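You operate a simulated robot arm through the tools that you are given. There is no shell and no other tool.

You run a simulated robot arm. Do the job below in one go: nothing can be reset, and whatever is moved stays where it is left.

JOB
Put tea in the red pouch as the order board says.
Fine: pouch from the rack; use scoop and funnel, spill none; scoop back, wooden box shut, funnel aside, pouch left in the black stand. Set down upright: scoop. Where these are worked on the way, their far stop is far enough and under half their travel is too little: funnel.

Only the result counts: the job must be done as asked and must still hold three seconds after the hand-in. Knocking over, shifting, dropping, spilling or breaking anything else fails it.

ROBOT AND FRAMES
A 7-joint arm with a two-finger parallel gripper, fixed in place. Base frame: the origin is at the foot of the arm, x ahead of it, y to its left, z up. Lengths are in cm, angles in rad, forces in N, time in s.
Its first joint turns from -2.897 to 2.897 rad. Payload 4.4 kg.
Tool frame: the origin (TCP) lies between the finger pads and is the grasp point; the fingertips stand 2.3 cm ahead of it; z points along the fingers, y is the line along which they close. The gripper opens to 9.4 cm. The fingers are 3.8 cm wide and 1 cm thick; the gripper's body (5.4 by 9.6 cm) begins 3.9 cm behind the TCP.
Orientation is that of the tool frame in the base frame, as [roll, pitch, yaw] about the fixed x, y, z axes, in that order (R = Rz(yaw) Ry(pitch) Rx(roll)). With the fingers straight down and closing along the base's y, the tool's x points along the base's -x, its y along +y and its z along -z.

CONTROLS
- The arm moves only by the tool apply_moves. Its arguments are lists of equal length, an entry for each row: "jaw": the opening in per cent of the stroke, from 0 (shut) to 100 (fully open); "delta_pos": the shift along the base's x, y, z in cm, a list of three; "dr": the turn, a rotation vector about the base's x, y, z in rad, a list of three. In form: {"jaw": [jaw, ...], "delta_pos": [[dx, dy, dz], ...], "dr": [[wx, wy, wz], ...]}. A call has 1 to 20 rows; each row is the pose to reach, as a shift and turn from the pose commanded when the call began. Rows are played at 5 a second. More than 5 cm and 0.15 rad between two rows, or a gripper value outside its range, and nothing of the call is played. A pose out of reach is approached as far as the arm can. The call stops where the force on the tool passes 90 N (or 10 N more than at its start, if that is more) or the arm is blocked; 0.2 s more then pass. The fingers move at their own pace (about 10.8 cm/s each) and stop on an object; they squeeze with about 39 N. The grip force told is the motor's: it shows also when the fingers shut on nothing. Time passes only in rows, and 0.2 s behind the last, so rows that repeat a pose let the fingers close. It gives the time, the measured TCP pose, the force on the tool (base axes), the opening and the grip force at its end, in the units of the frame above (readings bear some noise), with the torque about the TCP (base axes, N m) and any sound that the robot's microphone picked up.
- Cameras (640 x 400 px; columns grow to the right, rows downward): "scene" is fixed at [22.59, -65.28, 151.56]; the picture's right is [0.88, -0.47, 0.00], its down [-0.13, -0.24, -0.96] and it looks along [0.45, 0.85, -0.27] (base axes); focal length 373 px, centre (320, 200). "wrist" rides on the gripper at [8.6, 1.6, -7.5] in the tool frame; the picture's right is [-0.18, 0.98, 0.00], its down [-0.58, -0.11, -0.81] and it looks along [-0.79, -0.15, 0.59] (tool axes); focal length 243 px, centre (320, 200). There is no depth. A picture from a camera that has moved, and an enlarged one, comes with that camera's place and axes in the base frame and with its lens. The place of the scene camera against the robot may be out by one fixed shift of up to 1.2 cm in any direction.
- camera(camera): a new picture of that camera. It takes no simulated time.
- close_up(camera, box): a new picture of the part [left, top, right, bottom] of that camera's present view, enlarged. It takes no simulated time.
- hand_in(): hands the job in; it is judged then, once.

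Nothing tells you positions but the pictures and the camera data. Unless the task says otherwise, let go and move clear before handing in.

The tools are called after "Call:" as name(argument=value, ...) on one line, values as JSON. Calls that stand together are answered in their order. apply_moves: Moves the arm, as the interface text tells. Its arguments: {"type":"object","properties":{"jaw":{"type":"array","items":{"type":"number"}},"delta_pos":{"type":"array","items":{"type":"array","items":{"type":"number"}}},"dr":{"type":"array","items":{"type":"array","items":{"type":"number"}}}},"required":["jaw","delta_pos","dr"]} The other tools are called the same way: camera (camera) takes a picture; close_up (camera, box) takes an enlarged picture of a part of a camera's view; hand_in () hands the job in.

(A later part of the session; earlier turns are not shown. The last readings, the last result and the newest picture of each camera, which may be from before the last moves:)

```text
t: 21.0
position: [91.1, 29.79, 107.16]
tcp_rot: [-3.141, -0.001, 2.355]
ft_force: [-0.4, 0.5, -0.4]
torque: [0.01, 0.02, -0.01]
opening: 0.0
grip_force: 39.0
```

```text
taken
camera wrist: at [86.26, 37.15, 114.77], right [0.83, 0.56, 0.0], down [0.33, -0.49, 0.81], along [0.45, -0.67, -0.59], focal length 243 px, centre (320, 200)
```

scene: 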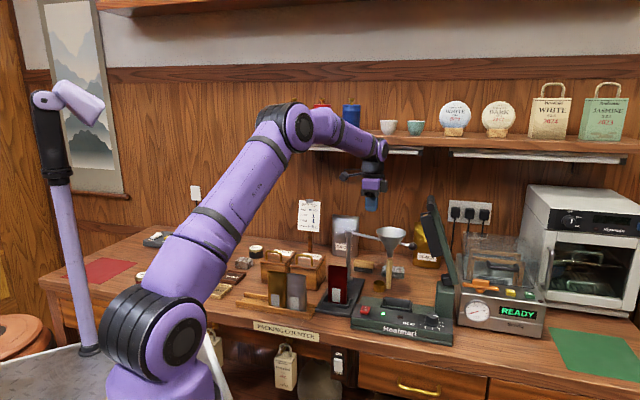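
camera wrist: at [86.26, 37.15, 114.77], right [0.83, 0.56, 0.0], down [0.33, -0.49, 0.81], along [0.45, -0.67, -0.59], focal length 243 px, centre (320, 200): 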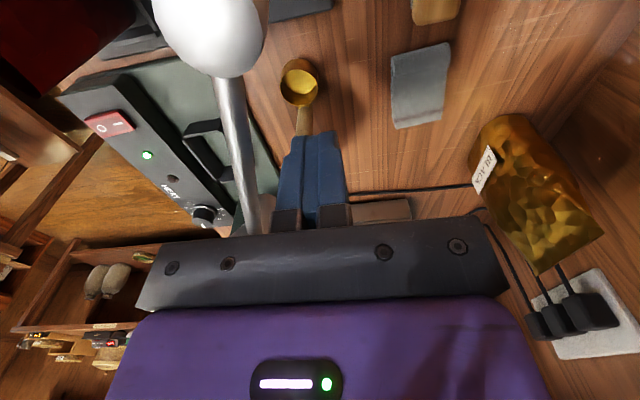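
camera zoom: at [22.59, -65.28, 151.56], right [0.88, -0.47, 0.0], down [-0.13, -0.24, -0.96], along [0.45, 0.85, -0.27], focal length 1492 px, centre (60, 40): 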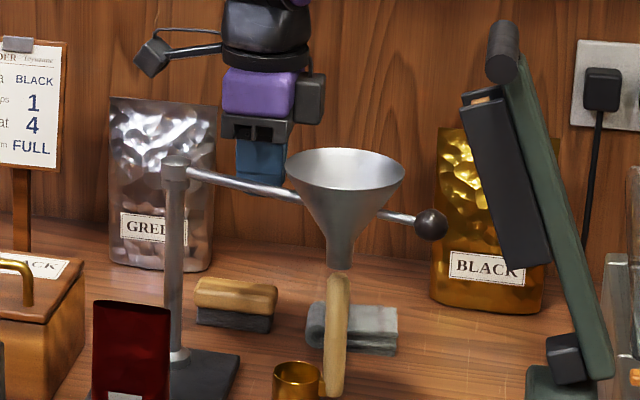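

The fingers are right behind the rod at its height. I'll push it along the arc for the first half of the swing, slowly.

Call:
apply_moves(jaw=[0, 0, 0, 0, 0, 0, 0, 0, 0, 0], delta_pos=[[-0.7, -0.4, 0], [-1.44, -0.8, 0], [-2.0, -1.3, 0], [-2.5, -1.77, 0], [-2.95, -2.05, 0], [-3.4, -2.29, 0], [-3.9, -2.5, 0], [-4.44, -2.67, 0], [-5.0, -2.78, 0], [-5.58, -2.84, 0]], dr=[[0, 0, 0], [0, 0, 0], [0, 0, 0], [0, 0, 0], [0, 0, 0], [0, 0, 0], [0, 0, 0], [0, 0, 0], [0, 0, 0], [0, 0, 0]])

Call:
close_up(camera="scene", box=[300, 190, 460, 320])

Call:
camera(camera="wrist")

```text
t: 23.2
position: [85.62, 26.85, 107.13]
tcp_rot: [3.14, -0.002, 2.355]
ft_force: [0.0, 0.7, 0.1]
torque: [0.01, -0.02, -0.04]
opening: 0.0
grip_force: 38.5
```

```text
3.08 times, centred on (380, 255) of scene
camera zoom: at [22.59, -65.28, 151.56], right [0.88, -0.47, 0.0], down [-0.13, -0.24, -0.96], along [0.45, 0.85, -0.27], focal length 1148 px, centre (135, 31)
```

zoom: 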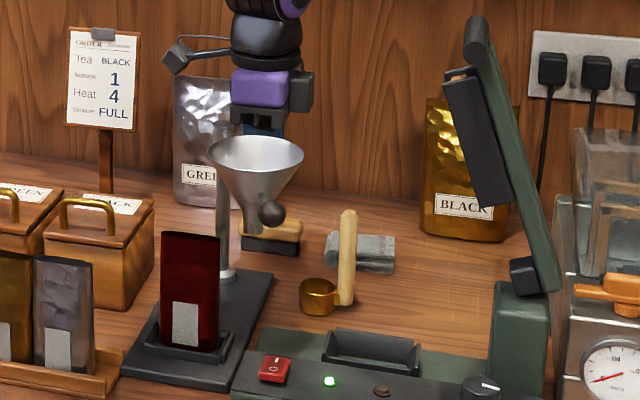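

```text
taken
camera wrist: at [80.77, 34.18, 114.73], right [0.83, 0.56, 0.0], down [0.33, -0.49, 0.81], along [0.45, -0.67, -0.59], focal length 243 px, centre (320, 200)
```

wrist: 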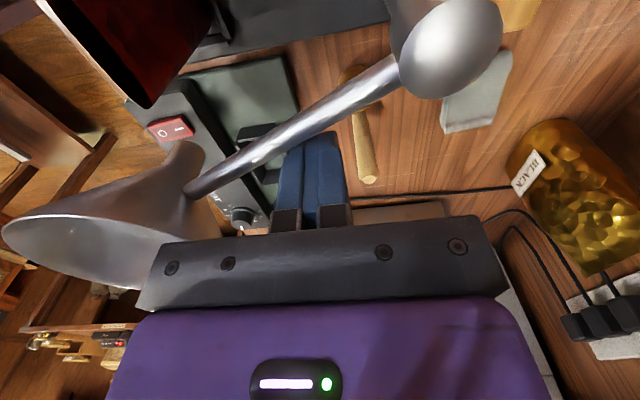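

The funnel swings smoothly with little resistance. I'll check the spout height against the pouch mouth before sweeping it over.

Call:
close_up(camera="scene", box=[335, 220, 395, 270])

Call:
close_up(camera="wrist", box=[0, 0, 300, 250])

```text
8.00 times, centred on (365, 245) of scene
camera zoom: at [22.59, -65.28, 151.56], right [0.88, -0.47, 0.0], down [-0.13, -0.24, -0.96], along [0.45, 0.85, -0.27], focal length 2984 px, centre (-40, -160)
```

zoom: 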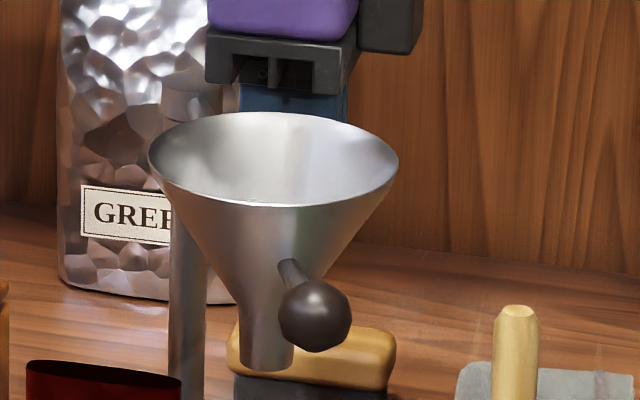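

```text
1.60 times, centred on (150, 125) of wrist
camera zoom: at [80.77, 34.18, 114.73], right [0.83, 0.56, 0.0], down [0.33, -0.49, 0.81], along [0.45, -0.67, -0.59], focal length 388 px, centre (592, 320)
```

zoom: 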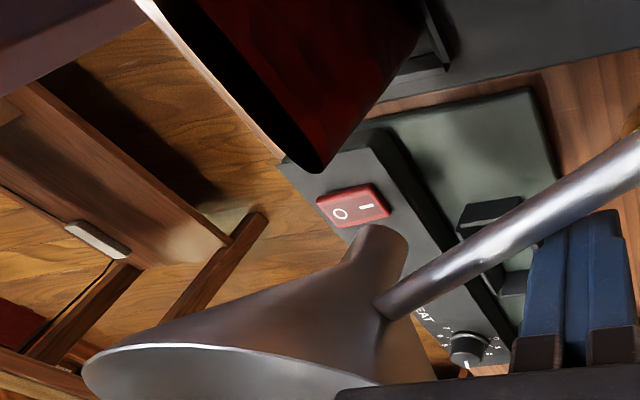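

The spout tip (z≈101.7) clears the pouch mouth (z≈101.1). I'll continue to around -130° and check again.

Call:
apply_moves(jaw=[0, 0, 0, 0, 0], delta_pos=[[-0.65, 0.06, 0], [-1.3, 0.15, 0], [-1.95, 0.3, 0], [-2.57, 0.47, 0], [-2.57, 0.47, 0]], dr=[[0, 0, 0], [0, 0, 0], [0, 0, 0], [0, 0, 0], [0, 0, 0]])

Call:
close_up(camera="scene", box=[310, 210, 400, 320])

Call:
camera(camera="wrist")

```text
t: 24.4
position: [83.09, 27.41, 107.01]
tcp_rot: [-3.141, 0.0, 2.354]
ft_force: [-0.1, -0.5, -0.5]
torque: [0.0, -0.04, 0.0]
opening: 0.0
grip_force: 39.4
```

```text
3.64 times, centred on (355, 265) of scene
camera zoom: at [22.59, -65.28, 151.56], right [0.88, -0.47, 0.0], down [-0.13, -0.24, -0.96], along [0.45, 0.85, -0.27], focal length 1356 px, centre (193, -36)
```

zoom: 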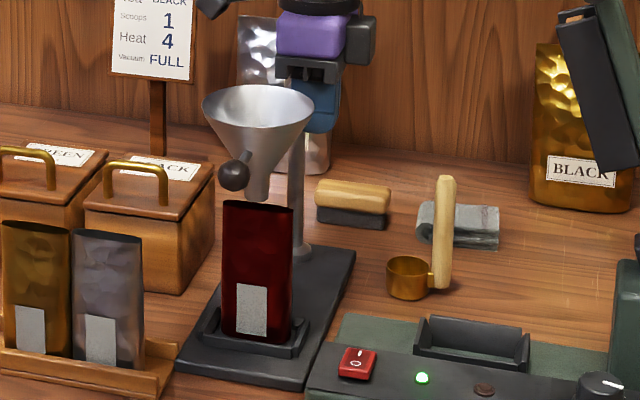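

```text
taken
camera wrist: at [78.21, 34.7, 114.6], right [0.83, 0.56, 0.0], down [0.33, -0.49, 0.81], along [0.45, -0.67, -0.59], focal length 243 px, centre (320, 200)
```

wrist: 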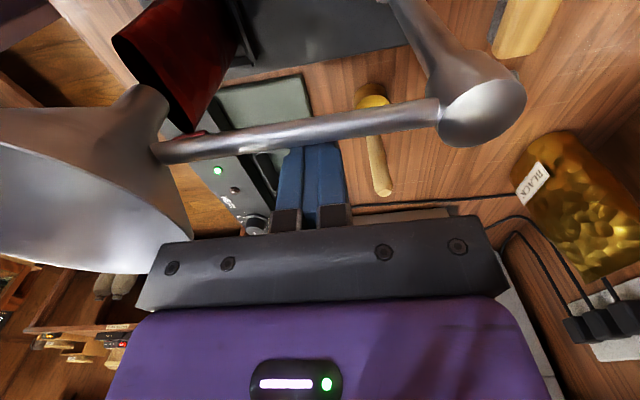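

The funnel is nearly over the pouch. I'll nudge on in small steps toward the far stop while watching the force.

Call:
apply_moves(jaw=[0, 0, 0, 0], delta_pos=[[-0.25, 0.08, 0], [-0.5, 0.16, 0], [-0.75, 0.25, 0], [-0.75, 0.25, 0]], dr=[[0, 0, 0], [0, 0, 0], [0, 0, 0], [0, 0, 0]])

Call:
close_up(camera="scene", box=[310, 210, 400, 320])

Call:
camera(camera="wrist")

```text
t: 25.4
position: [82.48, 27.37, 107.21]
tcp_rot: [3.141, 0.003, 2.353]
ft_force: [16.5, -9.2, -0.4]
torque: [-0.02, -0.03, -0.02]
opening: 0.0
grip_force: 38.6
```

```text
3.64 times, centred on (355, 265) of scene
camera zoom: at [22.59, -65.28, 151.56], right [0.88, -0.47, 0.0], down [-0.13, -0.24, -0.96], along [0.45, 0.85, -0.27], focal length 1356 px, centre (193, -36)
```

zoom: 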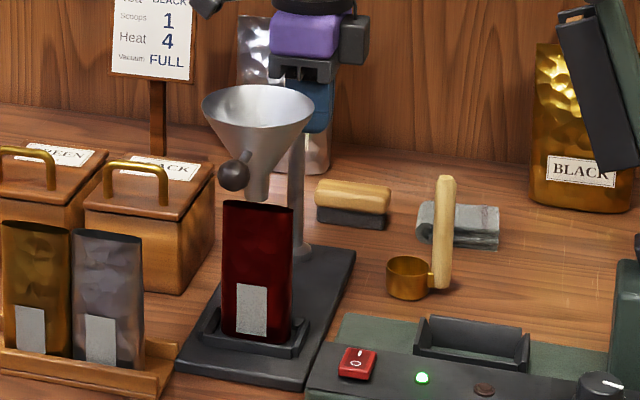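

```text
taken
camera wrist: at [77.6, 34.72, 114.74], right [0.83, 0.56, 0.0], down [0.33, -0.49, 0.81], along [0.45, -0.67, -0.59], focal length 243 px, centre (320, 200)
```

wrist: 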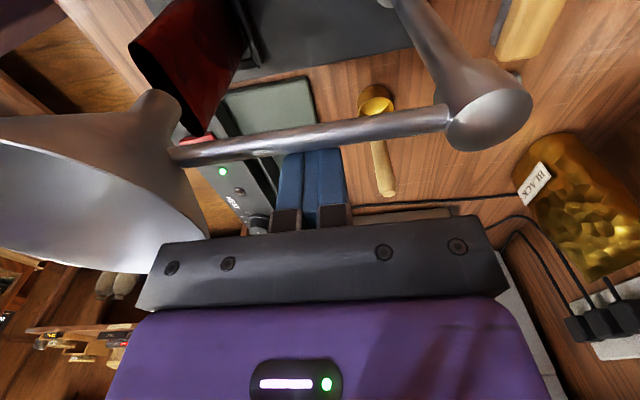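

The force rose to about 19 N with no further motion, so the funnel is at its far stop, over the pouch. I'll back the fingers off, rise, and go over the BLACK box bail at about (70.5, 37.6).

Call:
apply_moves(jaw=[0, 0, 0, 0, 0, 0, 20, 40, 40, 40, 40], delta_pos=[[0.5, -0.3, 0], [1.2, -0.6, 0], [1.2, -0.6, 3], [1.2, -0.6, 6], [1.2, -0.6, 9], [-1.5, 1.5, 9], [-4.5, 4, 9], [-7.5, 6.5, 9], [-10, 8.5, 9], [-12.1, 10.1, 8], [-12.1, 10.1, 7]], dr=[[0, 0, 0], [0, 0, 0], [0, 0, 0], [0, 0, 0], [0, 0, 0], [0, 0, 0], [0, 0, 0], [0, 0, 0], [0, 0, 0], [0, 0, 0], [0, 0, 0]])

Call:
camera(camera="wrist")

Call:
close_up(camera="scene", box=[240, 190, 400, 320])

```text
t: 27.8
position: [70.32, 37.55, 114.14]
tcp_rot: [-3.141, 0.0, 2.356]
ft_force: [0.2, -0.5, 0.0]
torque: [0.0, 0.0, 0.03]
opening: 3.78
grip_force: 0.0
```

```text
taken
camera wrist: at [65.38, 44.95, 121.69], right [0.83, 0.56, 0.0], down [0.33, -0.49, 0.81], along [0.45, -0.67, -0.59], focal length 243 px, centre (320, 200)
```

wrist: 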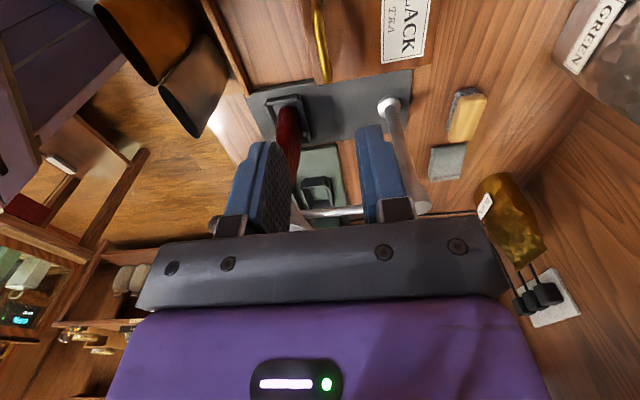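

```text
3.08 times, centred on (320, 255) of scene
camera zoom: at [22.59, -65.28, 151.56], right [0.88, -0.47, 0.0], down [-0.13, -0.24, -0.96], along [0.45, 0.85, -0.27], focal length 1148 px, centre (320, 31)
```

zoom: 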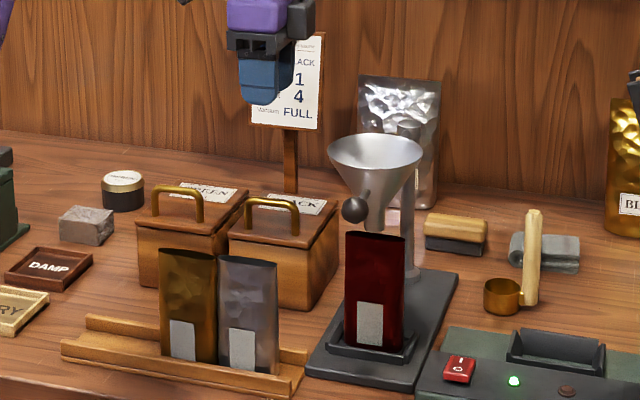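

The bail is almost exactly under the tool axis. I'll zoom to check it, and the funnel against the pouch.

Call:
close_up(camera="wrist", box=[240, 0, 440, 125])

Call:
close_up(camera="scene", box=[270, 230, 330, 290])

```text
3.20 times, centred on (340, 62) of wrist
camera zoom: at [65.38, 44.95, 121.69], right [0.83, 0.56, 0.0], down [0.33, -0.49, 0.81], along [0.45, -0.67, -0.59], focal length 776 px, centre (256, 640)
```

zoom: 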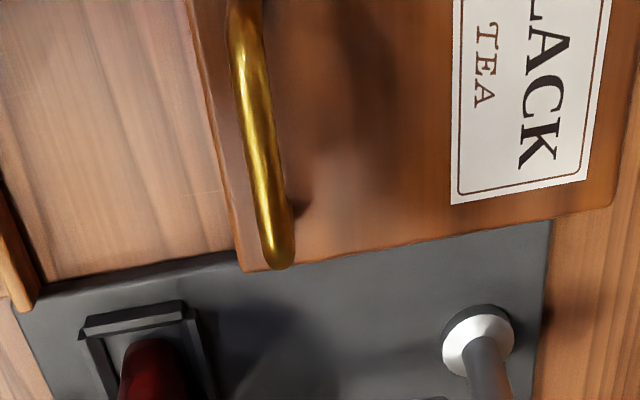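

```text
6.67 times, centred on (300, 260) of scene
camera zoom: at [22.59, -65.28, 151.56], right [0.88, -0.47, 0.0], down [-0.13, -0.24, -0.96], along [0.45, 0.85, -0.27], focal length 2486 px, centre (453, -200)
```

zoom: 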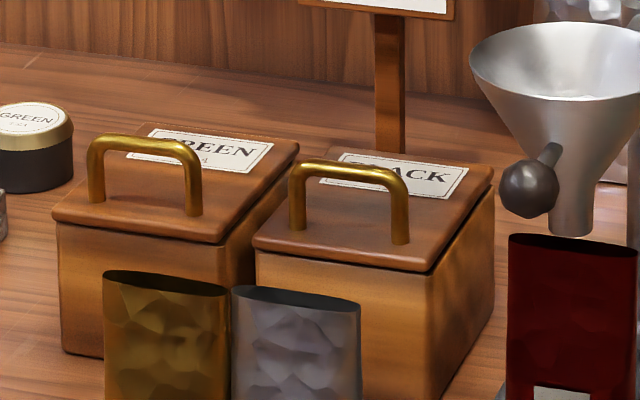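

The bail bar is at b≈76.55, r≈23.1, z≈99.9, so I need about +0.27 cm in b. I'll descend to straddle the bar.

Call:
apply_moves(jaw=[40, 40, 40, 40, 40, 40], delta_pos=[[0.19, 0.19, -3], [0.19, 0.19, -6], [0.19, 0.19, -9], [0.19, 0.19, -11.5], [0.19, 0.19, -13], [0.19, 0.19, -13]], dr=[[0, 0, 0], [0, 0, 0], [0, 0, 0], [0, 0, 0], [0, 0, 0], [0, 0, 0]])

Call:
camera(camera="wrist")

Call:
close_up(camera="scene", box=[260, 220, 340, 300])

```text
t: 29.2
position: [70.15, 37.67, 101.32]
tcp_rot: [-3.141, 0.0, 2.355]
ft_force: [-0.6, -0.1, 0.5]
torque: [-0.02, 0.01, 0.0]
opening: 3.76
grip_force: 0.1
```

```text
taken
camera wrist: at [65.38, 45.18, 108.77], right [0.83, 0.56, 0.0], down [0.33, -0.49, 0.81], along [0.45, -0.67, -0.59], focal length 243 px, centre (320, 200)
```

wrist: 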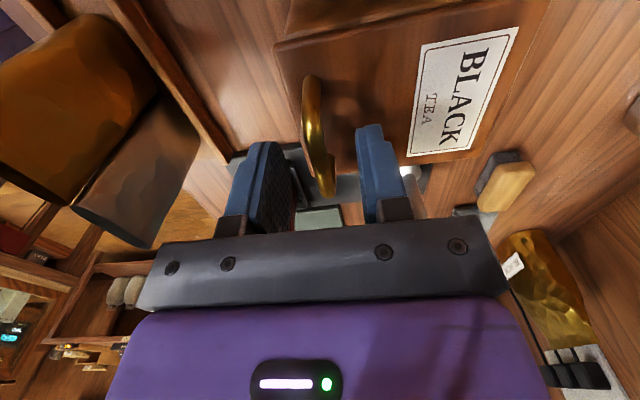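

```text
5.00 times, centred on (300, 260) of scene
camera zoom: at [22.59, -65.28, 151.56], right [0.88, -0.47, 0.0], down [-0.13, -0.24, -0.96], along [0.45, 0.85, -0.27], focal length 1865 px, centre (420, -100)
```

zoom: 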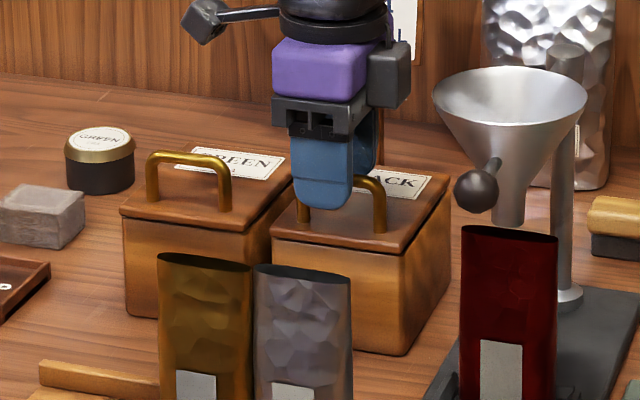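

The bar is between the fingers. I'll lower about 1 cm more and close on it.

Call:
apply_moves(jaw=[40, 40, 20, 5, 0, 0], delta_pos=[[0, 0, -0.5], [0, 0, -1.0], [0, 0, -1.0], [0, 0, -1.0], [0, 0, -1.0], [0, 0, -1.0]], dr=[[0, 0, 0], [0, 0, 0], [0, 0, 0], [0, 0, 0], [0, 0, 0], [0, 0, 0]])

Call:
camera(camera="wrist")

```text
t: 30.6
position: [70.34, 37.71, 100.27]
tcp_rot: [3.141, 0.001, 2.356]
ft_force: [-6.8, -5.8, 2.7]
torque: [-0.05, 0.14, 0.08]
opening: 0.87
grip_force: 45.2
```

```text
taken
camera wrist: at [65.44, 45.19, 107.77], right [0.83, 0.56, 0.0], down [0.33, -0.49, 0.81], along [0.45, -0.67, -0.59], focal length 243 px, centre (320, 200)
```

wrist: 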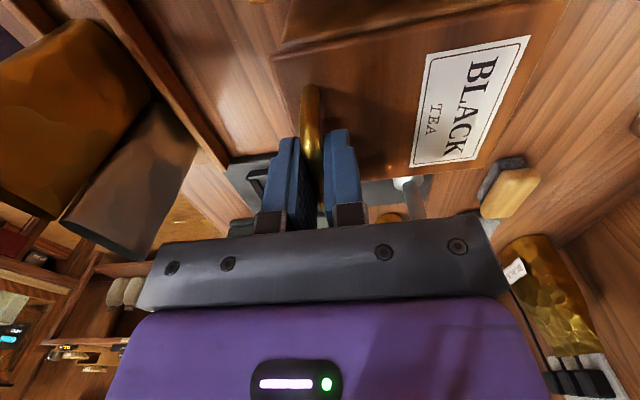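

The bail is gripped (0.9 cm). I'll lift a small arc (about 10°) about the assumed rear hinge and check how the lid behaves.

Call:
apply_moves(jaw=[0, 0, 0, 0, 0], delta_pos=[[-0.07, -0.07, 0], [0.05, 0.05, 0.3], [0.17, 0.17, 0.59], [0.45, 0.45, 1.15], [0.45, 0.45, 1.15]], dr=[[0, 0, 0], [0, 0, 0], [0, 0, 0], [0, 0, 0], [0, 0, 0]])

Call:
camera(camera="wrist")

Call:
close_up(camera="scene", box=[260, 220, 340, 300])

```text
t: 31.8
position: [70.67, 38.24, 101.41]
tcp_rot: [-3.139, 0.001, 2.357]
ft_force: [-19.7, -17.1, 9.6]
torque: [0.1, 0.54, 0.64]
opening: 0.86
grip_force: 45.1
```

```text
taken
camera wrist: at [65.81, 45.55, 109.02], right [0.83, 0.56, 0.0], down [0.33, -0.49, 0.81], along [0.45, -0.67, -0.59], focal length 243 px, centre (320, 200)
```

wrist: 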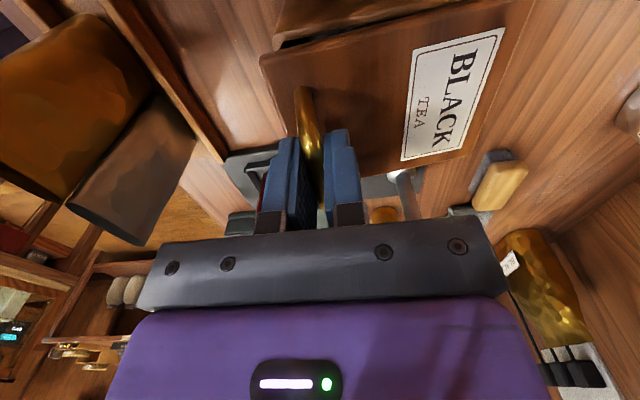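

```text
5.00 times, centred on (300, 260) of scene
camera zoom: at [22.59, -65.28, 151.56], right [0.88, -0.47, 0.0], down [-0.13, -0.24, -0.96], along [0.45, 0.85, -0.27], focal length 1865 px, centre (420, -100)
```

zoom: 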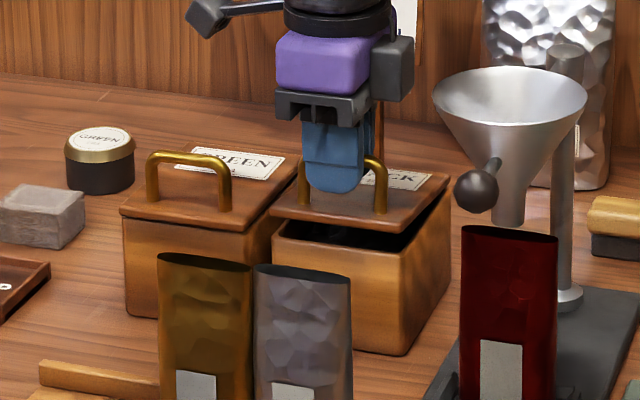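

The lid is hinged at the back and opens. There's about 26 N of radial load, so my arc is slightly too tight. I'll continue with an outward correction and watch the force.

Call:
apply_moves(jaw=[0, 0, 0, 0], delta_pos=[[-0.12, -0.12, 0.15], [0.08, 0.08, 0.6], [0.3, 0.3, 1.05], [0.3, 0.3, 1.05]], dr=[[0, 0, 0], [0, 0, 0], [0, 0, 0], [0, 0, 0]])

Call:
close_up(camera="scene", box=[260, 220, 340, 300])

```text
t: 32.8
position: [70.99, 38.41, 102.54]
tcp_rot: [3.14, -0.001, 2.355]
ft_force: [-10.9, -6.5, 5.5]
torque: [0.11, 0.38, 0.54]
opening: 0.88
grip_force: 44.7
```

```text
5.00 times, centred on (300, 260) of scene
camera zoom: at [22.59, -65.28, 151.56], right [0.88, -0.47, 0.0], down [-0.13, -0.24, -0.96], along [0.45, 0.85, -0.27], focal length 1865 px, centre (420, -100)
```

zoom: 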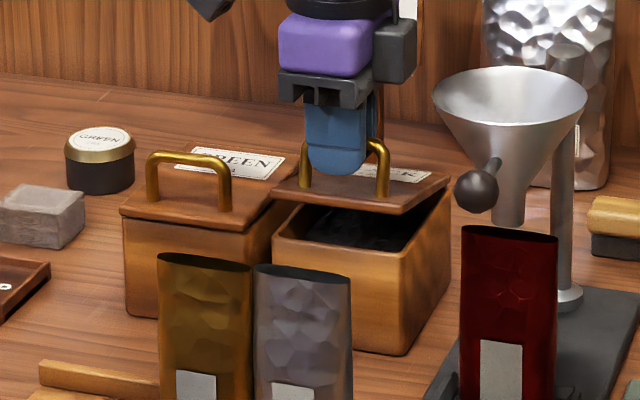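

The load dropped to about 13 N, and the tea is visible inside. I'll continue along the refined arc (flatter start angle).

Call:
apply_moves(jaw=[0, 0, 0, 0, 0], delta_pos=[[0.1, 0.1, 0.4], [0.3, 0.3, 0.8], [0.5, 0.5, 1.15], [0.75, 0.75, 1.55], [0.75, 0.75, 1.55]], dr=[[0, 0, 0], [0, 0, 0], [0, 0, 0], [0, 0, 0], [0, 0, 0]])

Call:
close_up(camera="scene", box=[260, 220, 340, 300])

```text
t: 34.0
position: [71.9, 39.33, 103.95]
tcp_rot: [-3.141, 0.0, 2.356]
ft_force: [4.1, 2.3, -6.6]
torque: [-0.02, 0.33, 0.15]
opening: 0.93
grip_force: 44.8
```

```text
5.00 times, centred on (300, 260) of scene
camera zoom: at [22.59, -65.28, 151.56], right [0.88, -0.47, 0.0], down [-0.13, -0.24, -0.96], along [0.45, 0.85, -0.27], focal length 1865 px, centre (420, -100)
```

zoom: 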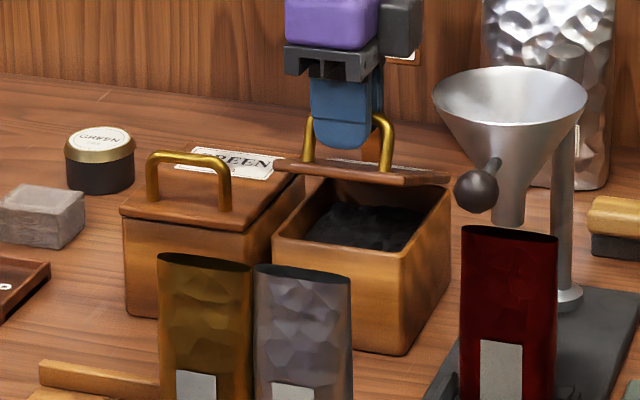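

The forces are small now and the refined arc fits (lid about 30°). I'll continue to about 50–60°.

Call:
apply_moves(jaw=[0, 0, 0, 0, 0, 0], delta_pos=[[0.28, 0.28, 0.37], [0.59, 0.59, 0.71], [1.0, 1.0, 1.09], [1.43, 1.43, 1.42], [1.87, 1.87, 1.69], [1.87, 1.87, 1.69]], dr=[[0, 0, 0], [0, 0, 0], [0, 0, 0], [0, 0, 0], [0, 0, 0], [0, 0, 0]])

Call:
close_up(camera="scene", box=[260, 220, 340, 300])

```text
t: 35.4
position: [73.68, 40.91, 105.91]
tcp_rot: [3.138, 0.0, 2.355]
ft_force: [-13.1, -14.6, 31.7]
torque: [0.25, 0.39, 0.51]
opening: 1.02
grip_force: 45.2
```

```text
5.00 times, centred on (300, 260) of scene
camera zoom: at [22.59, -65.28, 151.56], right [0.88, -0.47, 0.0], down [-0.13, -0.24, -0.96], along [0.45, 0.85, -0.27], focal length 1865 px, centre (420, -100)
```

zoom: 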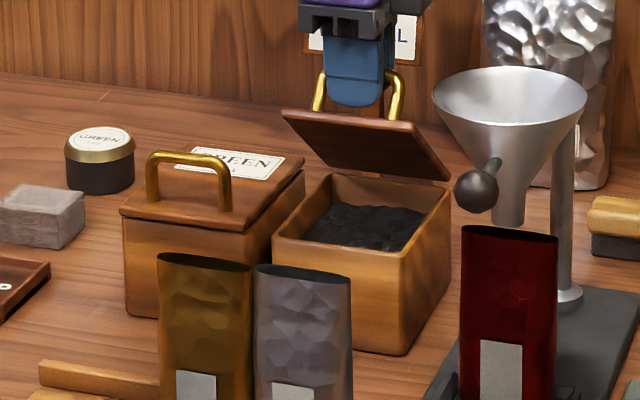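

The box is deeper than I assumed; a refit puts the hinge near b≈87, z≈96.5, with a radius of about 11.3. I'll relieve outward and continue to about 55°.

Call:
apply_moves(jaw=[0, 0, 0, 0, 0, 0], delta_pos=[[-0.09, -0.09, 0.2], [0.35, 0.35, 0.55], [0.83, 0.83, 0.87], [1.48, 1.48, 1.24], [2.14, 2.14, 1.54], [2.14, 2.14, 1.54]], dr=[[0, 0, 0], [0, 0, 0], [0, 0, 0], [0, 0, 0], [0, 0, 0], [0, 0, 0]])

Call:
close_up(camera="scene", box=[260, 220, 340, 300])

```text
t: 36.8
position: [75.98, 43.43, 107.05]
tcp_rot: [-3.139, -0.001, 2.354]
ft_force: [4.7, -4.0, -17.7]
torque: [-0.23, 0.19, 0.28]
opening: 1.03
grip_force: 45.3
```

```text
5.00 times, centred on (300, 260) of scene
camera zoom: at [22.59, -65.28, 151.56], right [0.88, -0.47, 0.0], down [-0.13, -0.24, -0.96], along [0.45, 0.85, -0.27], focal length 1865 px, centre (420, -100)
```

zoom: 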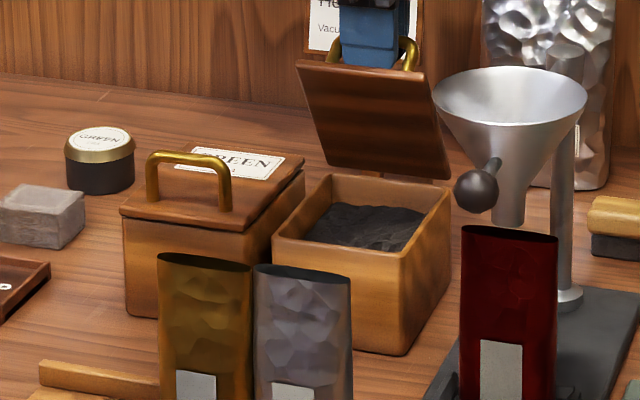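

The lid is near 60° with moderate forces (17 N). I'll keep following the arc with a small inward correction.

Call:
apply_moves(jaw=[0, 0, 0, 0, 0], delta_pos=[[0.1, 0.1, -0.08], [0.59, 0.59, 0.05], [1.17, 1.17, 0.12], [1.75, 1.75, 0.15], [1.75, 1.75, 0.15]], dr=[[0, 0, 0], [0, 0, 0], [0, 0, 0], [0, 0, 0], [0, 0, 0]])

Call:
close_up(camera="scene", box=[260, 200, 340, 290])

```text
t: 38.0
position: [77.82, 45.09, 107.28]
tcp_rot: [3.141, -0.002, 2.355]
ft_force: [8.9, -10.2, -11.1]
torque: [-0.07, 0.15, 0.3]
opening: 1.05
grip_force: 44.6
```

```text
4.44 times, centred on (300, 245) of scene
camera zoom: at [22.59, -65.28, 151.56], right [0.88, -0.47, 0.0], down [-0.13, -0.24, -0.96], along [0.45, 0.85, -0.27], focal length 1658 px, centre (409, 0)
```

zoom: 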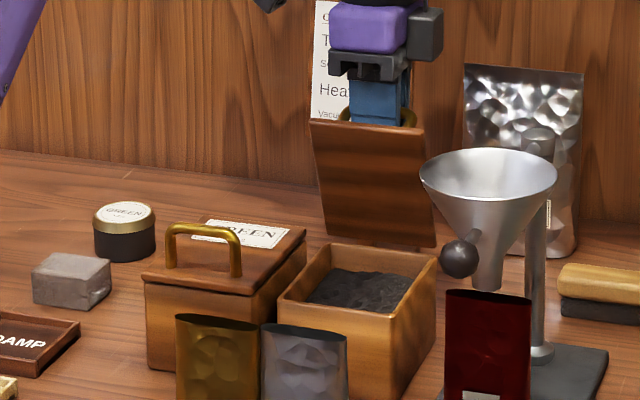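

The lid is near 75°, with a slight sideways (+r) load. I'll correct for that and continue past vertical.

Call:
apply_moves(jaw=[0, 0, 0, 0, 0, 0], delta_pos=[[0.1, -0.1, -0.04], [0.7, 0.52, 0], [1.34, 1.16, 0], [1.98, 1.8, -0.05], [2.6, 2.4, -0.15], [2.6, 2.4, -0.15]], dr=[[0, 0, 0], [0, 0, 0], [0, 0, 0], [0, 0, 0], [0, 0, 0], [0, 0, 0]])

Call:
close_up(camera="scene", box=[260, 200, 340, 290])

Call:
camera(camera="wrist")

```text
t: 39.4
position: [80.37, 47.48, 106.81]
tcp_rot: [-3.135, 0.0, 2.355]
ft_force: [-2.3, -19.5, -38.2]
torque: [-0.53, -0.25, 0.45]
opening: 0.98
grip_force: 45.3
```

```text
4.44 times, centred on (300, 245) of scene
camera zoom: at [22.59, -65.28, 151.56], right [0.88, -0.47, 0.0], down [-0.13, -0.24, -0.96], along [0.45, 0.85, -0.27], focal length 1658 px, centre (409, 0)
```

zoom: 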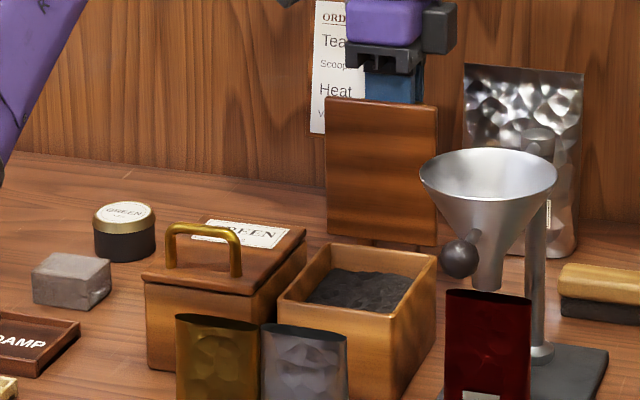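

```text
taken
camera wrist: at [75.49, 54.81, 114.39], right [0.83, 0.56, -0.01], down [0.34, -0.49, 0.81], along [0.45, -0.67, -0.59], focal length 243 px, centre (320, 200)
```

wrist: 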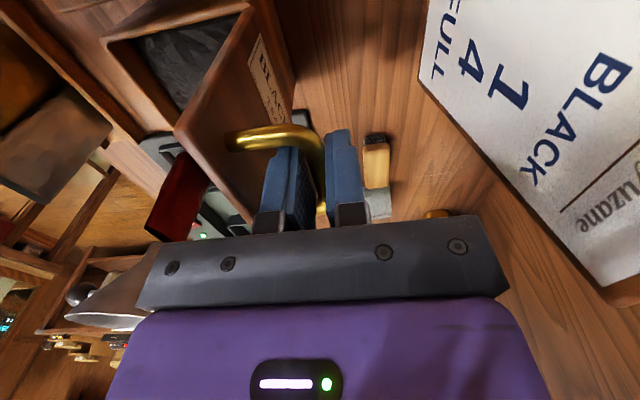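

The lid is about vertical, and the tool is pulled toward the hinge (38 N down), so I'm slightly too far out. I'll relieve downward and add a bit more opening.

Call:
apply_moves(jaw=[0, 0, 0, 0], delta_pos=[[-0.07, -0.07, -0.28], [0.2, 0.2, -0.4], [0.5, 0.5, -0.6], [0.5, 0.5, -0.6]], dr=[[0, 0, 0], [0, 0, 0], [0, 0, 0], [0, 0, 0]])

Call:
close_up(camera="scene", box=[260, 200, 340, 290])

Call:
camera(camera="wrist")

```text
t: 40.4
position: [80.95, 47.9, 106.58]
tcp_rot: [-3.141, -0.002, 2.354]
ft_force: [3.9, -18.5, -17.2]
torque: [-0.16, 0.28, 0.22]
opening: 0.96
grip_force: 45.1
```

```text
4.44 times, centred on (300, 245) of scene
camera zoom: at [22.59, -65.28, 151.56], right [0.88, -0.47, 0.0], down [-0.13, -0.24, -0.96], along [0.45, 0.85, -0.27], focal length 1658 px, centre (409, 0)
```

zoom: 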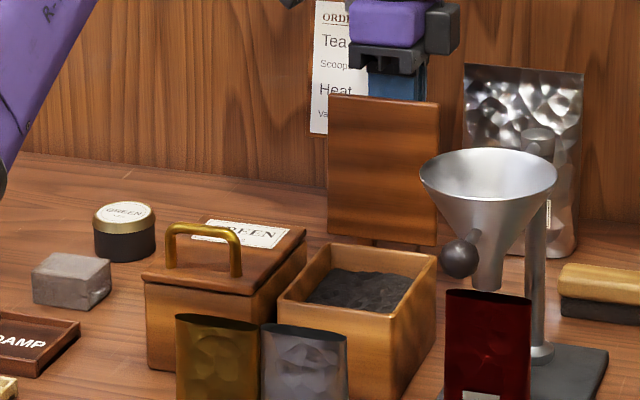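

```text
taken
camera wrist: at [76.01, 55.3, 114.14], right [0.83, 0.56, 0.0], down [0.33, -0.49, 0.81], along [0.45, -0.67, -0.59], focal length 243 px, centre (320, 200)
```

wrist: 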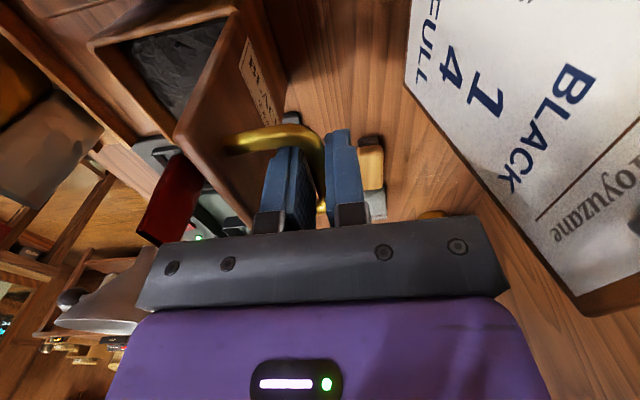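

The lid is just past vertical, but the order board is close behind the hand (its bottom right corner is at about r 22.4, b 96). I'll check the clearance before any further motion.

Call:
close_up(camera="scene", box=[285, 185, 345, 245])

Call:
close_up(camera="wrist", box=[380, 0, 640, 320])

Call:
close_up(camera="wrist", box=[80, 0, 400, 240])

```text
6.67 times, centred on (315, 215) of scene
camera zoom: at [22.59, -65.28, 151.56], right [0.88, -0.47, 0.0], down [-0.13, -0.24, -0.96], along [0.45, 0.85, -0.27], focal length 2486 px, centre (353, 100)
```

zoom: 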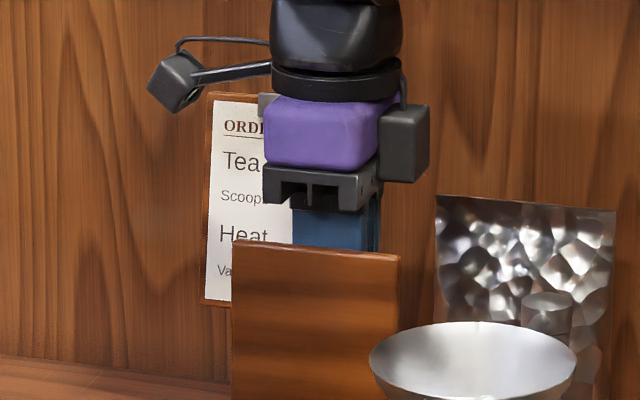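

```text
1.25 times, centred on (510, 160) of wrist
camera zoom: at [76.01, 55.3, 114.14], right [0.83, 0.56, 0.0], down [0.33, -0.49, 0.81], along [0.45, -0.67, -0.59], focal length 303 px, centre (82, 250)
```

zoom: 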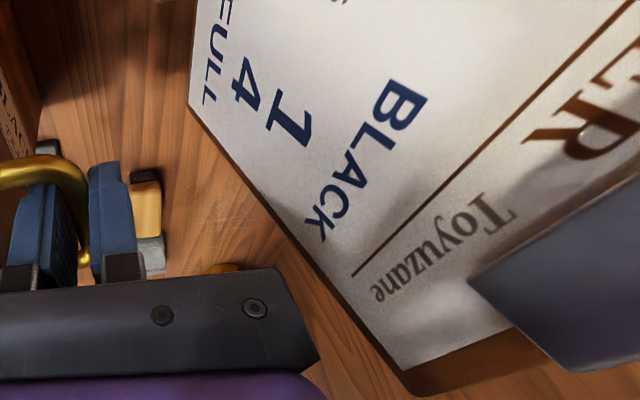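

```text
1.67 times, centred on (240, 120) of wrist
camera zoom: at [76.01, 55.3, 114.14], right [0.83, 0.56, 0.0], down [0.33, -0.49, 0.81], along [0.45, -0.67, -0.59], focal length 404 px, centre (453, 333)
```

zoom: 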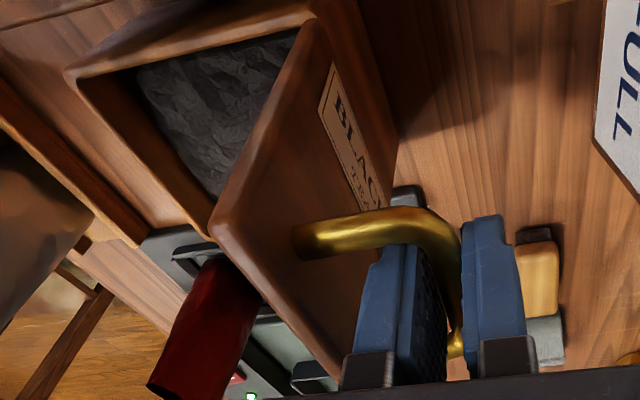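

The board hasn't moved and the hand clears it. The lid leans about 5° past vertical, so I'll open the jaw just a little (to about 1.9 cm) and see whether the lid stays.

Call:
apply_moves(jaw=[14, 18, 20, 20], delta_pos=[[0, 0, 0], [0, 0, 0], [0, 0, 0], [0, 0, 0]], dr=[[0, 0, 0], [0, 0, 0], [0, 0, 0], [0, 0, 0]])

Call:
close_up(camera="scene", box=[260, 200, 340, 290])

Call:
close_up(camera="wrist", box=[80, 0, 400, 240])

```text
t: 41.4
position: [80.66, 48.12, 106.64]
tcp_rot: [3.141, -0.001, 2.356]
ft_force: [-0.2, 0.1, 0.8]
torque: [0.01, -0.05, 0.01]
opening: 1.88
grip_force: 0.1
```

```text
4.44 times, centred on (300, 245) of scene
camera zoom: at [22.59, -65.28, 151.56], right [0.88, -0.47, 0.0], down [-0.13, -0.24, -0.96], along [0.45, 0.85, -0.27], focal length 1658 px, centre (409, 0)
```

zoom: 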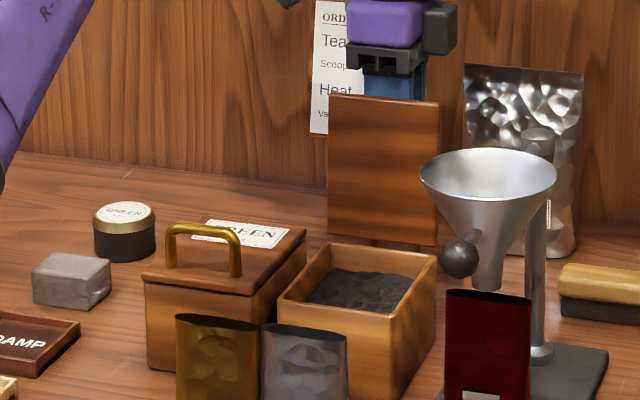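

```text
1.67 times, centred on (240, 120) of wrist
camera zoom: at [75.85, 55.4, 114.11], right [0.83, 0.56, 0.0], down [0.33, -0.49, 0.81], along [0.45, -0.67, -0.59], focal length 404 px, centre (453, 333)
```

zoom: 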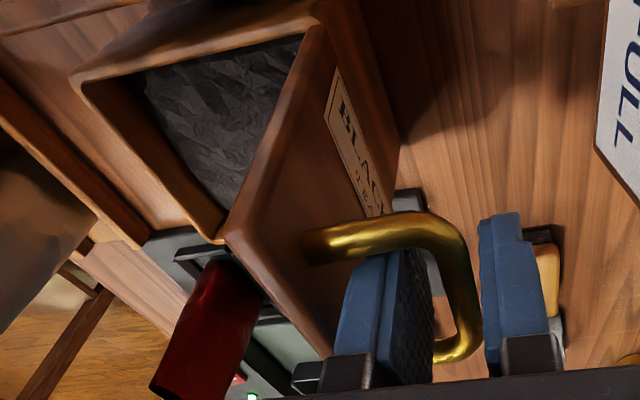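

The force is zero and the lid stays. I'll raise the hand slowly while watching the lid.

Call:
apply_moves(jaw=[20, 20, 20], delta_pos=[[0, 0, 0.7], [0, 0, 1.5], [0, 0, 1.5]], dr=[[0, 0, 0], [0, 0, 0], [0, 0, 0]])

Call:
close_up(camera="wrist", box=[80, 0, 400, 240])

```text
t: 42.2
position: [80.77, 47.98, 108.1]
tcp_rot: [3.14, 0.001, 2.356]
ft_force: [0.2, -0.1, 0.7]
torque: [0.0, -0.01, 0.0]
opening: 1.87
grip_force: 0.0
```

```text
1.67 times, centred on (240, 120) of wrist
camera zoom: at [75.87, 55.37, 115.61], right [0.83, 0.56, 0.0], down [0.33, -0.49, 0.81], along [0.45, -0.67, -0.59], focal length 404 px, centre (453, 333)
```

zoom: 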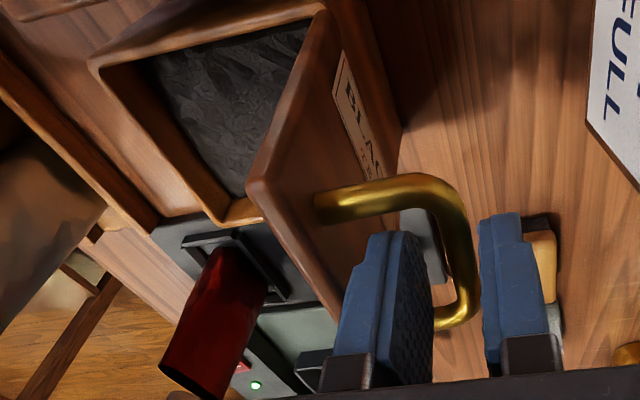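

The lid stays open and the bar clears the fingers. I'll rise fully and travel to above the scoop handle (about (94.0, 22.8)).

Call:
apply_moves(jaw=[20, 20, 20, 30, 40, 50, 50, 50, 50, 50, 50, 50, 50], delta_pos=[[0, 0, 2], [0, 0, 5], [0, 0, 8], [0, 0, 11], [1.3, -2.6, 11], [2.6, -5.2, 11], [3.9, -7.8, 11], [5.2, -10.4, 11], [6.6, -13.1, 11], [8, -15.8, 11], [9.4, -18.5, 11], [11, -21.6, 11], [12.9, -25.0, 10]], dr=[[0, 0, 0], [0, 0, 0], [0, 0, 0], [0, 0, 0], [0, 0, 0], [0, 0, 0], [0, 0, 0], [0, 0, 0], [0, 0, 0], [0, 0, 0], [0, 0, 0], [0, 0, 0], [0, 0, 0]])

Call:
camera(camera="wrist")

Call:
camera(camera="scene")

```text
t: 45.0
position: [93.78, 23.11, 118.01]
tcp_rot: [-3.141, -0.001, 2.358]
ft_force: [0.0, 1.0, -0.4]
torque: [-0.06, -0.03, 0.02]
opening: 4.69
grip_force: 0.1
```

```text
taken
camera wrist: at [88.74, 30.45, 125.57], right [0.82, 0.57, 0.0], down [0.33, -0.49, 0.81], along [0.46, -0.66, -0.59], focal length 243 px, centre (320, 200)
```

wrist: 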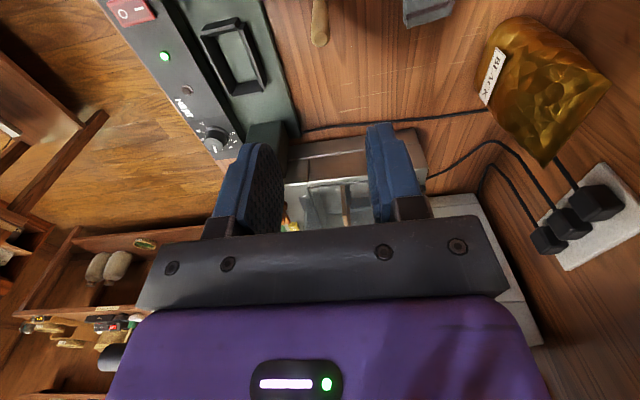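

```text
taken
```

scene: 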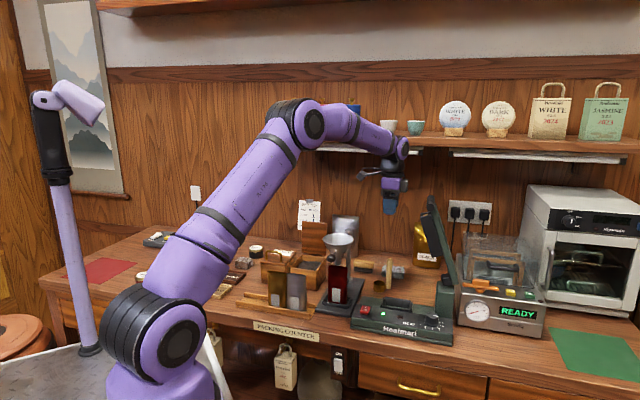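

The sealer arm is clear of the hand. I'll zoom in to align precisely with the scoop handle top.

Call:
close_up(camera="wrist", box=[260, 0, 380, 75])

Call:
close_up(camera="scene", box=[360, 240, 430, 300])

Call:
close_up(camera="scene", box=[250, 210, 350, 310])

```text
5.33 times, centred on (320, 38) of wrist
camera zoom: at [88.74, 30.45, 125.57], right [0.82, 0.57, 0.0], down [0.33, -0.49, 0.81], along [0.46, -0.66, -0.59], focal length 1294 px, centre (320, 1067)
```

zoom: 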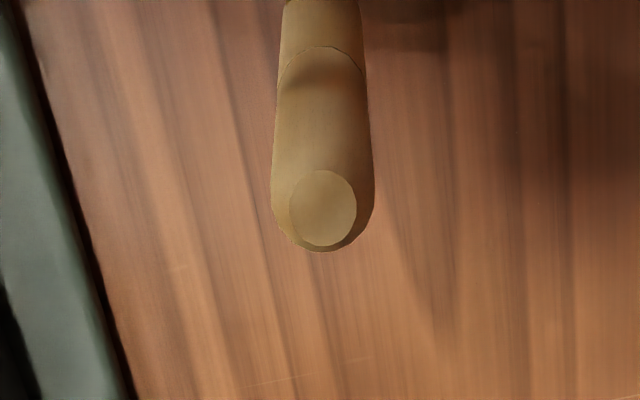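

```text
6.67 times, centred on (395, 270) of scene
camera zoom: at [22.59, -65.28, 151.56], right [0.88, -0.47, 0.0], down [-0.13, -0.24, -0.96], along [0.45, 0.85, -0.27], focal length 2486 px, centre (-180, -267)
```

zoom: 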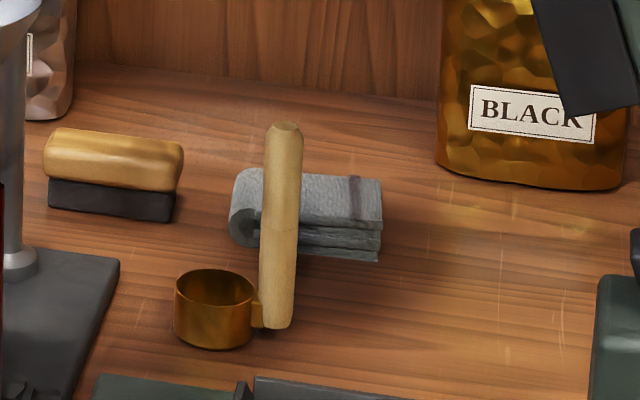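

```text
4.00 times, centred on (300, 260) of scene
camera zoom: at [22.59, -65.28, 151.56], right [0.88, -0.47, 0.0], down [-0.13, -0.24, -0.96], along [0.45, 0.85, -0.27], focal length 1492 px, centre (400, -40)
```

zoom: 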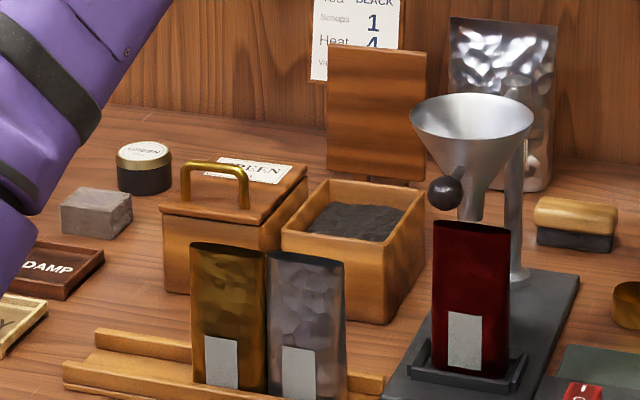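

The handle top is at (94.17, 22.62), about 1.8 cm thick and vertical. I'll shift 0.6 cm and descend to just above it first.

Call:
apply_moves(jaw=[50, 50, 50, 50, 50, 50], delta_pos=[[0.39, -0.49, -2], [0.39, -0.49, -5], [0.39, -0.49, -8], [0.39, -0.49, -11], [0.39, -0.49, -13], [0.39, -0.49, -13]], dr=[[0, 0, 0], [0, 0, 0], [0, 0, 0], [0, 0, 0], [0, 0, 0], [0, 0, 0]])

Call:
camera(camera="wrist")

Call:
close_up(camera="scene", box=[340, 200, 440, 300])

```text
t: 46.4
position: [94.05, 22.57, 105.03]
tcp_rot: [-3.141, 0.0, 2.356]
ft_force: [0.5, -0.4, 0.3]
torque: [0.01, -0.01, 0.0]
opening: 4.72
grip_force: 0.1
```

```text
taken
camera wrist: at [89.18, 29.85, 112.67], right [0.83, 0.56, 0.0], down [0.33, -0.49, 0.81], along [0.45, -0.67, -0.59], focal length 243 px, centre (320, 200)
```

wrist: 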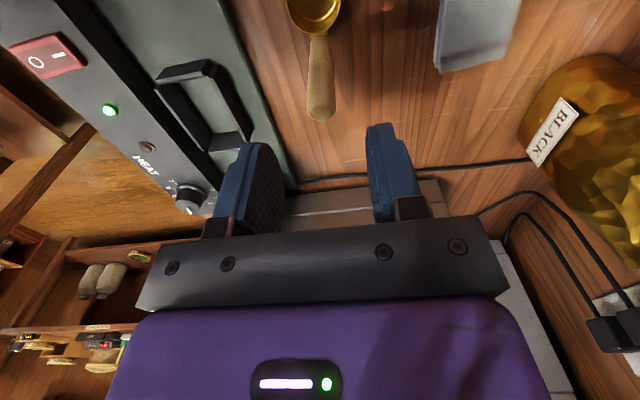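

```text
4.00 times, centred on (390, 250) of scene
camera zoom: at [22.59, -65.28, 151.56], right [0.88, -0.47, 0.0], down [-0.13, -0.24, -0.96], along [0.45, 0.85, -0.27], focal length 1492 px, centre (40, 0)
```

zoom: 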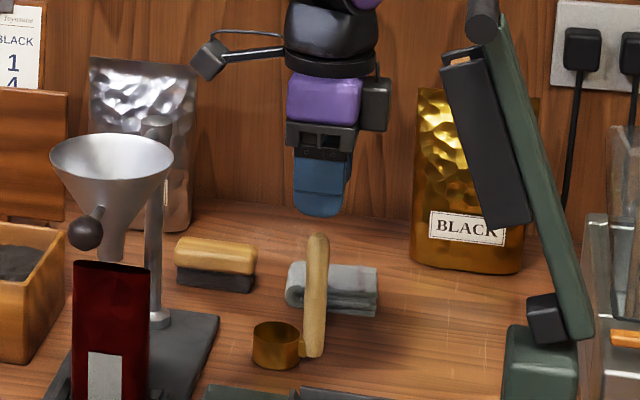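

Aligned. Descending around the handle and closing on it.

Call:
apply_moves(jaw=[50, 50, 50, 50, 50, 30, 15, 5, 5], delta_pos=[[0, 0, -2.5], [0, 0, -5], [0, 0, -7], [0, 0, -8.6], [0, 0, -8.6], [0, 0, -8.6], [0, 0, -8.6], [0, 0, -8.6], [0, 0, -8.6]], dr=[[0, 0, 0], [0, 0, 0], [0, 0, 0], [0, 0, 0], [0, 0, 0], [0, 0, 0], [0, 0, 0], [0, 0, 0], [0, 0, 0]])

Call:
camera(camera="wrist")

Call:
close_up(camera="scene", box=[340, 220, 440, 300])

```text
t: 48.4
position: [94.12, 22.5, 96.48]
tcp_rot: [3.14, 0.001, 2.354]
ft_force: [0.1, -0.2, -1.1]
torque: [-0.01, -0.01, -0.01]
opening: 1.76
grip_force: 39.3
```

```text
taken
camera wrist: at [89.21, 29.85, 104.03], right [0.83, 0.56, 0.0], down [0.33, -0.49, 0.81], along [0.45, -0.67, -0.59], focal length 243 px, centre (320, 200)
```

wrist: 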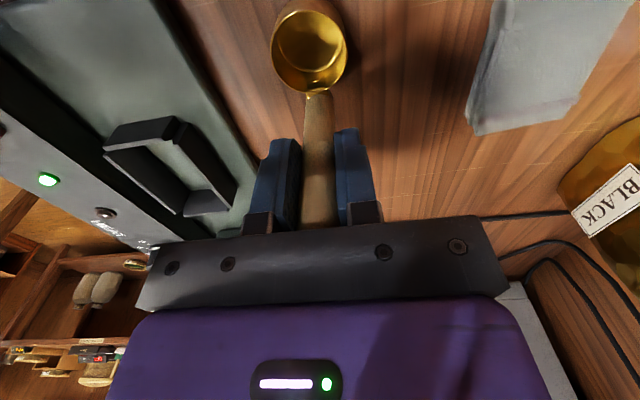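

```text
5.00 times, centred on (390, 260) of scene
camera zoom: at [22.59, -65.28, 151.56], right [0.88, -0.47, 0.0], down [-0.13, -0.24, -0.96], along [0.45, 0.85, -0.27], focal length 1865 px, centre (-30, -100)
```

zoom: 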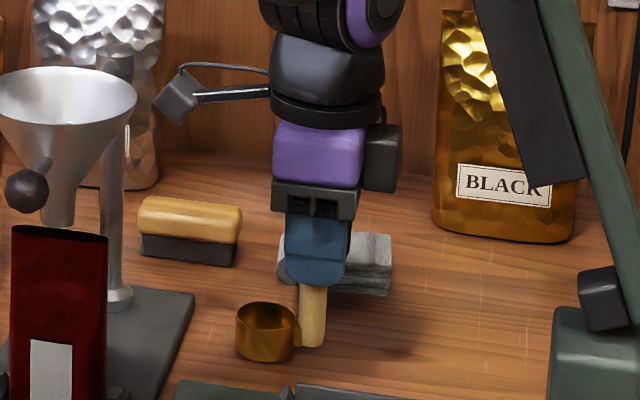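

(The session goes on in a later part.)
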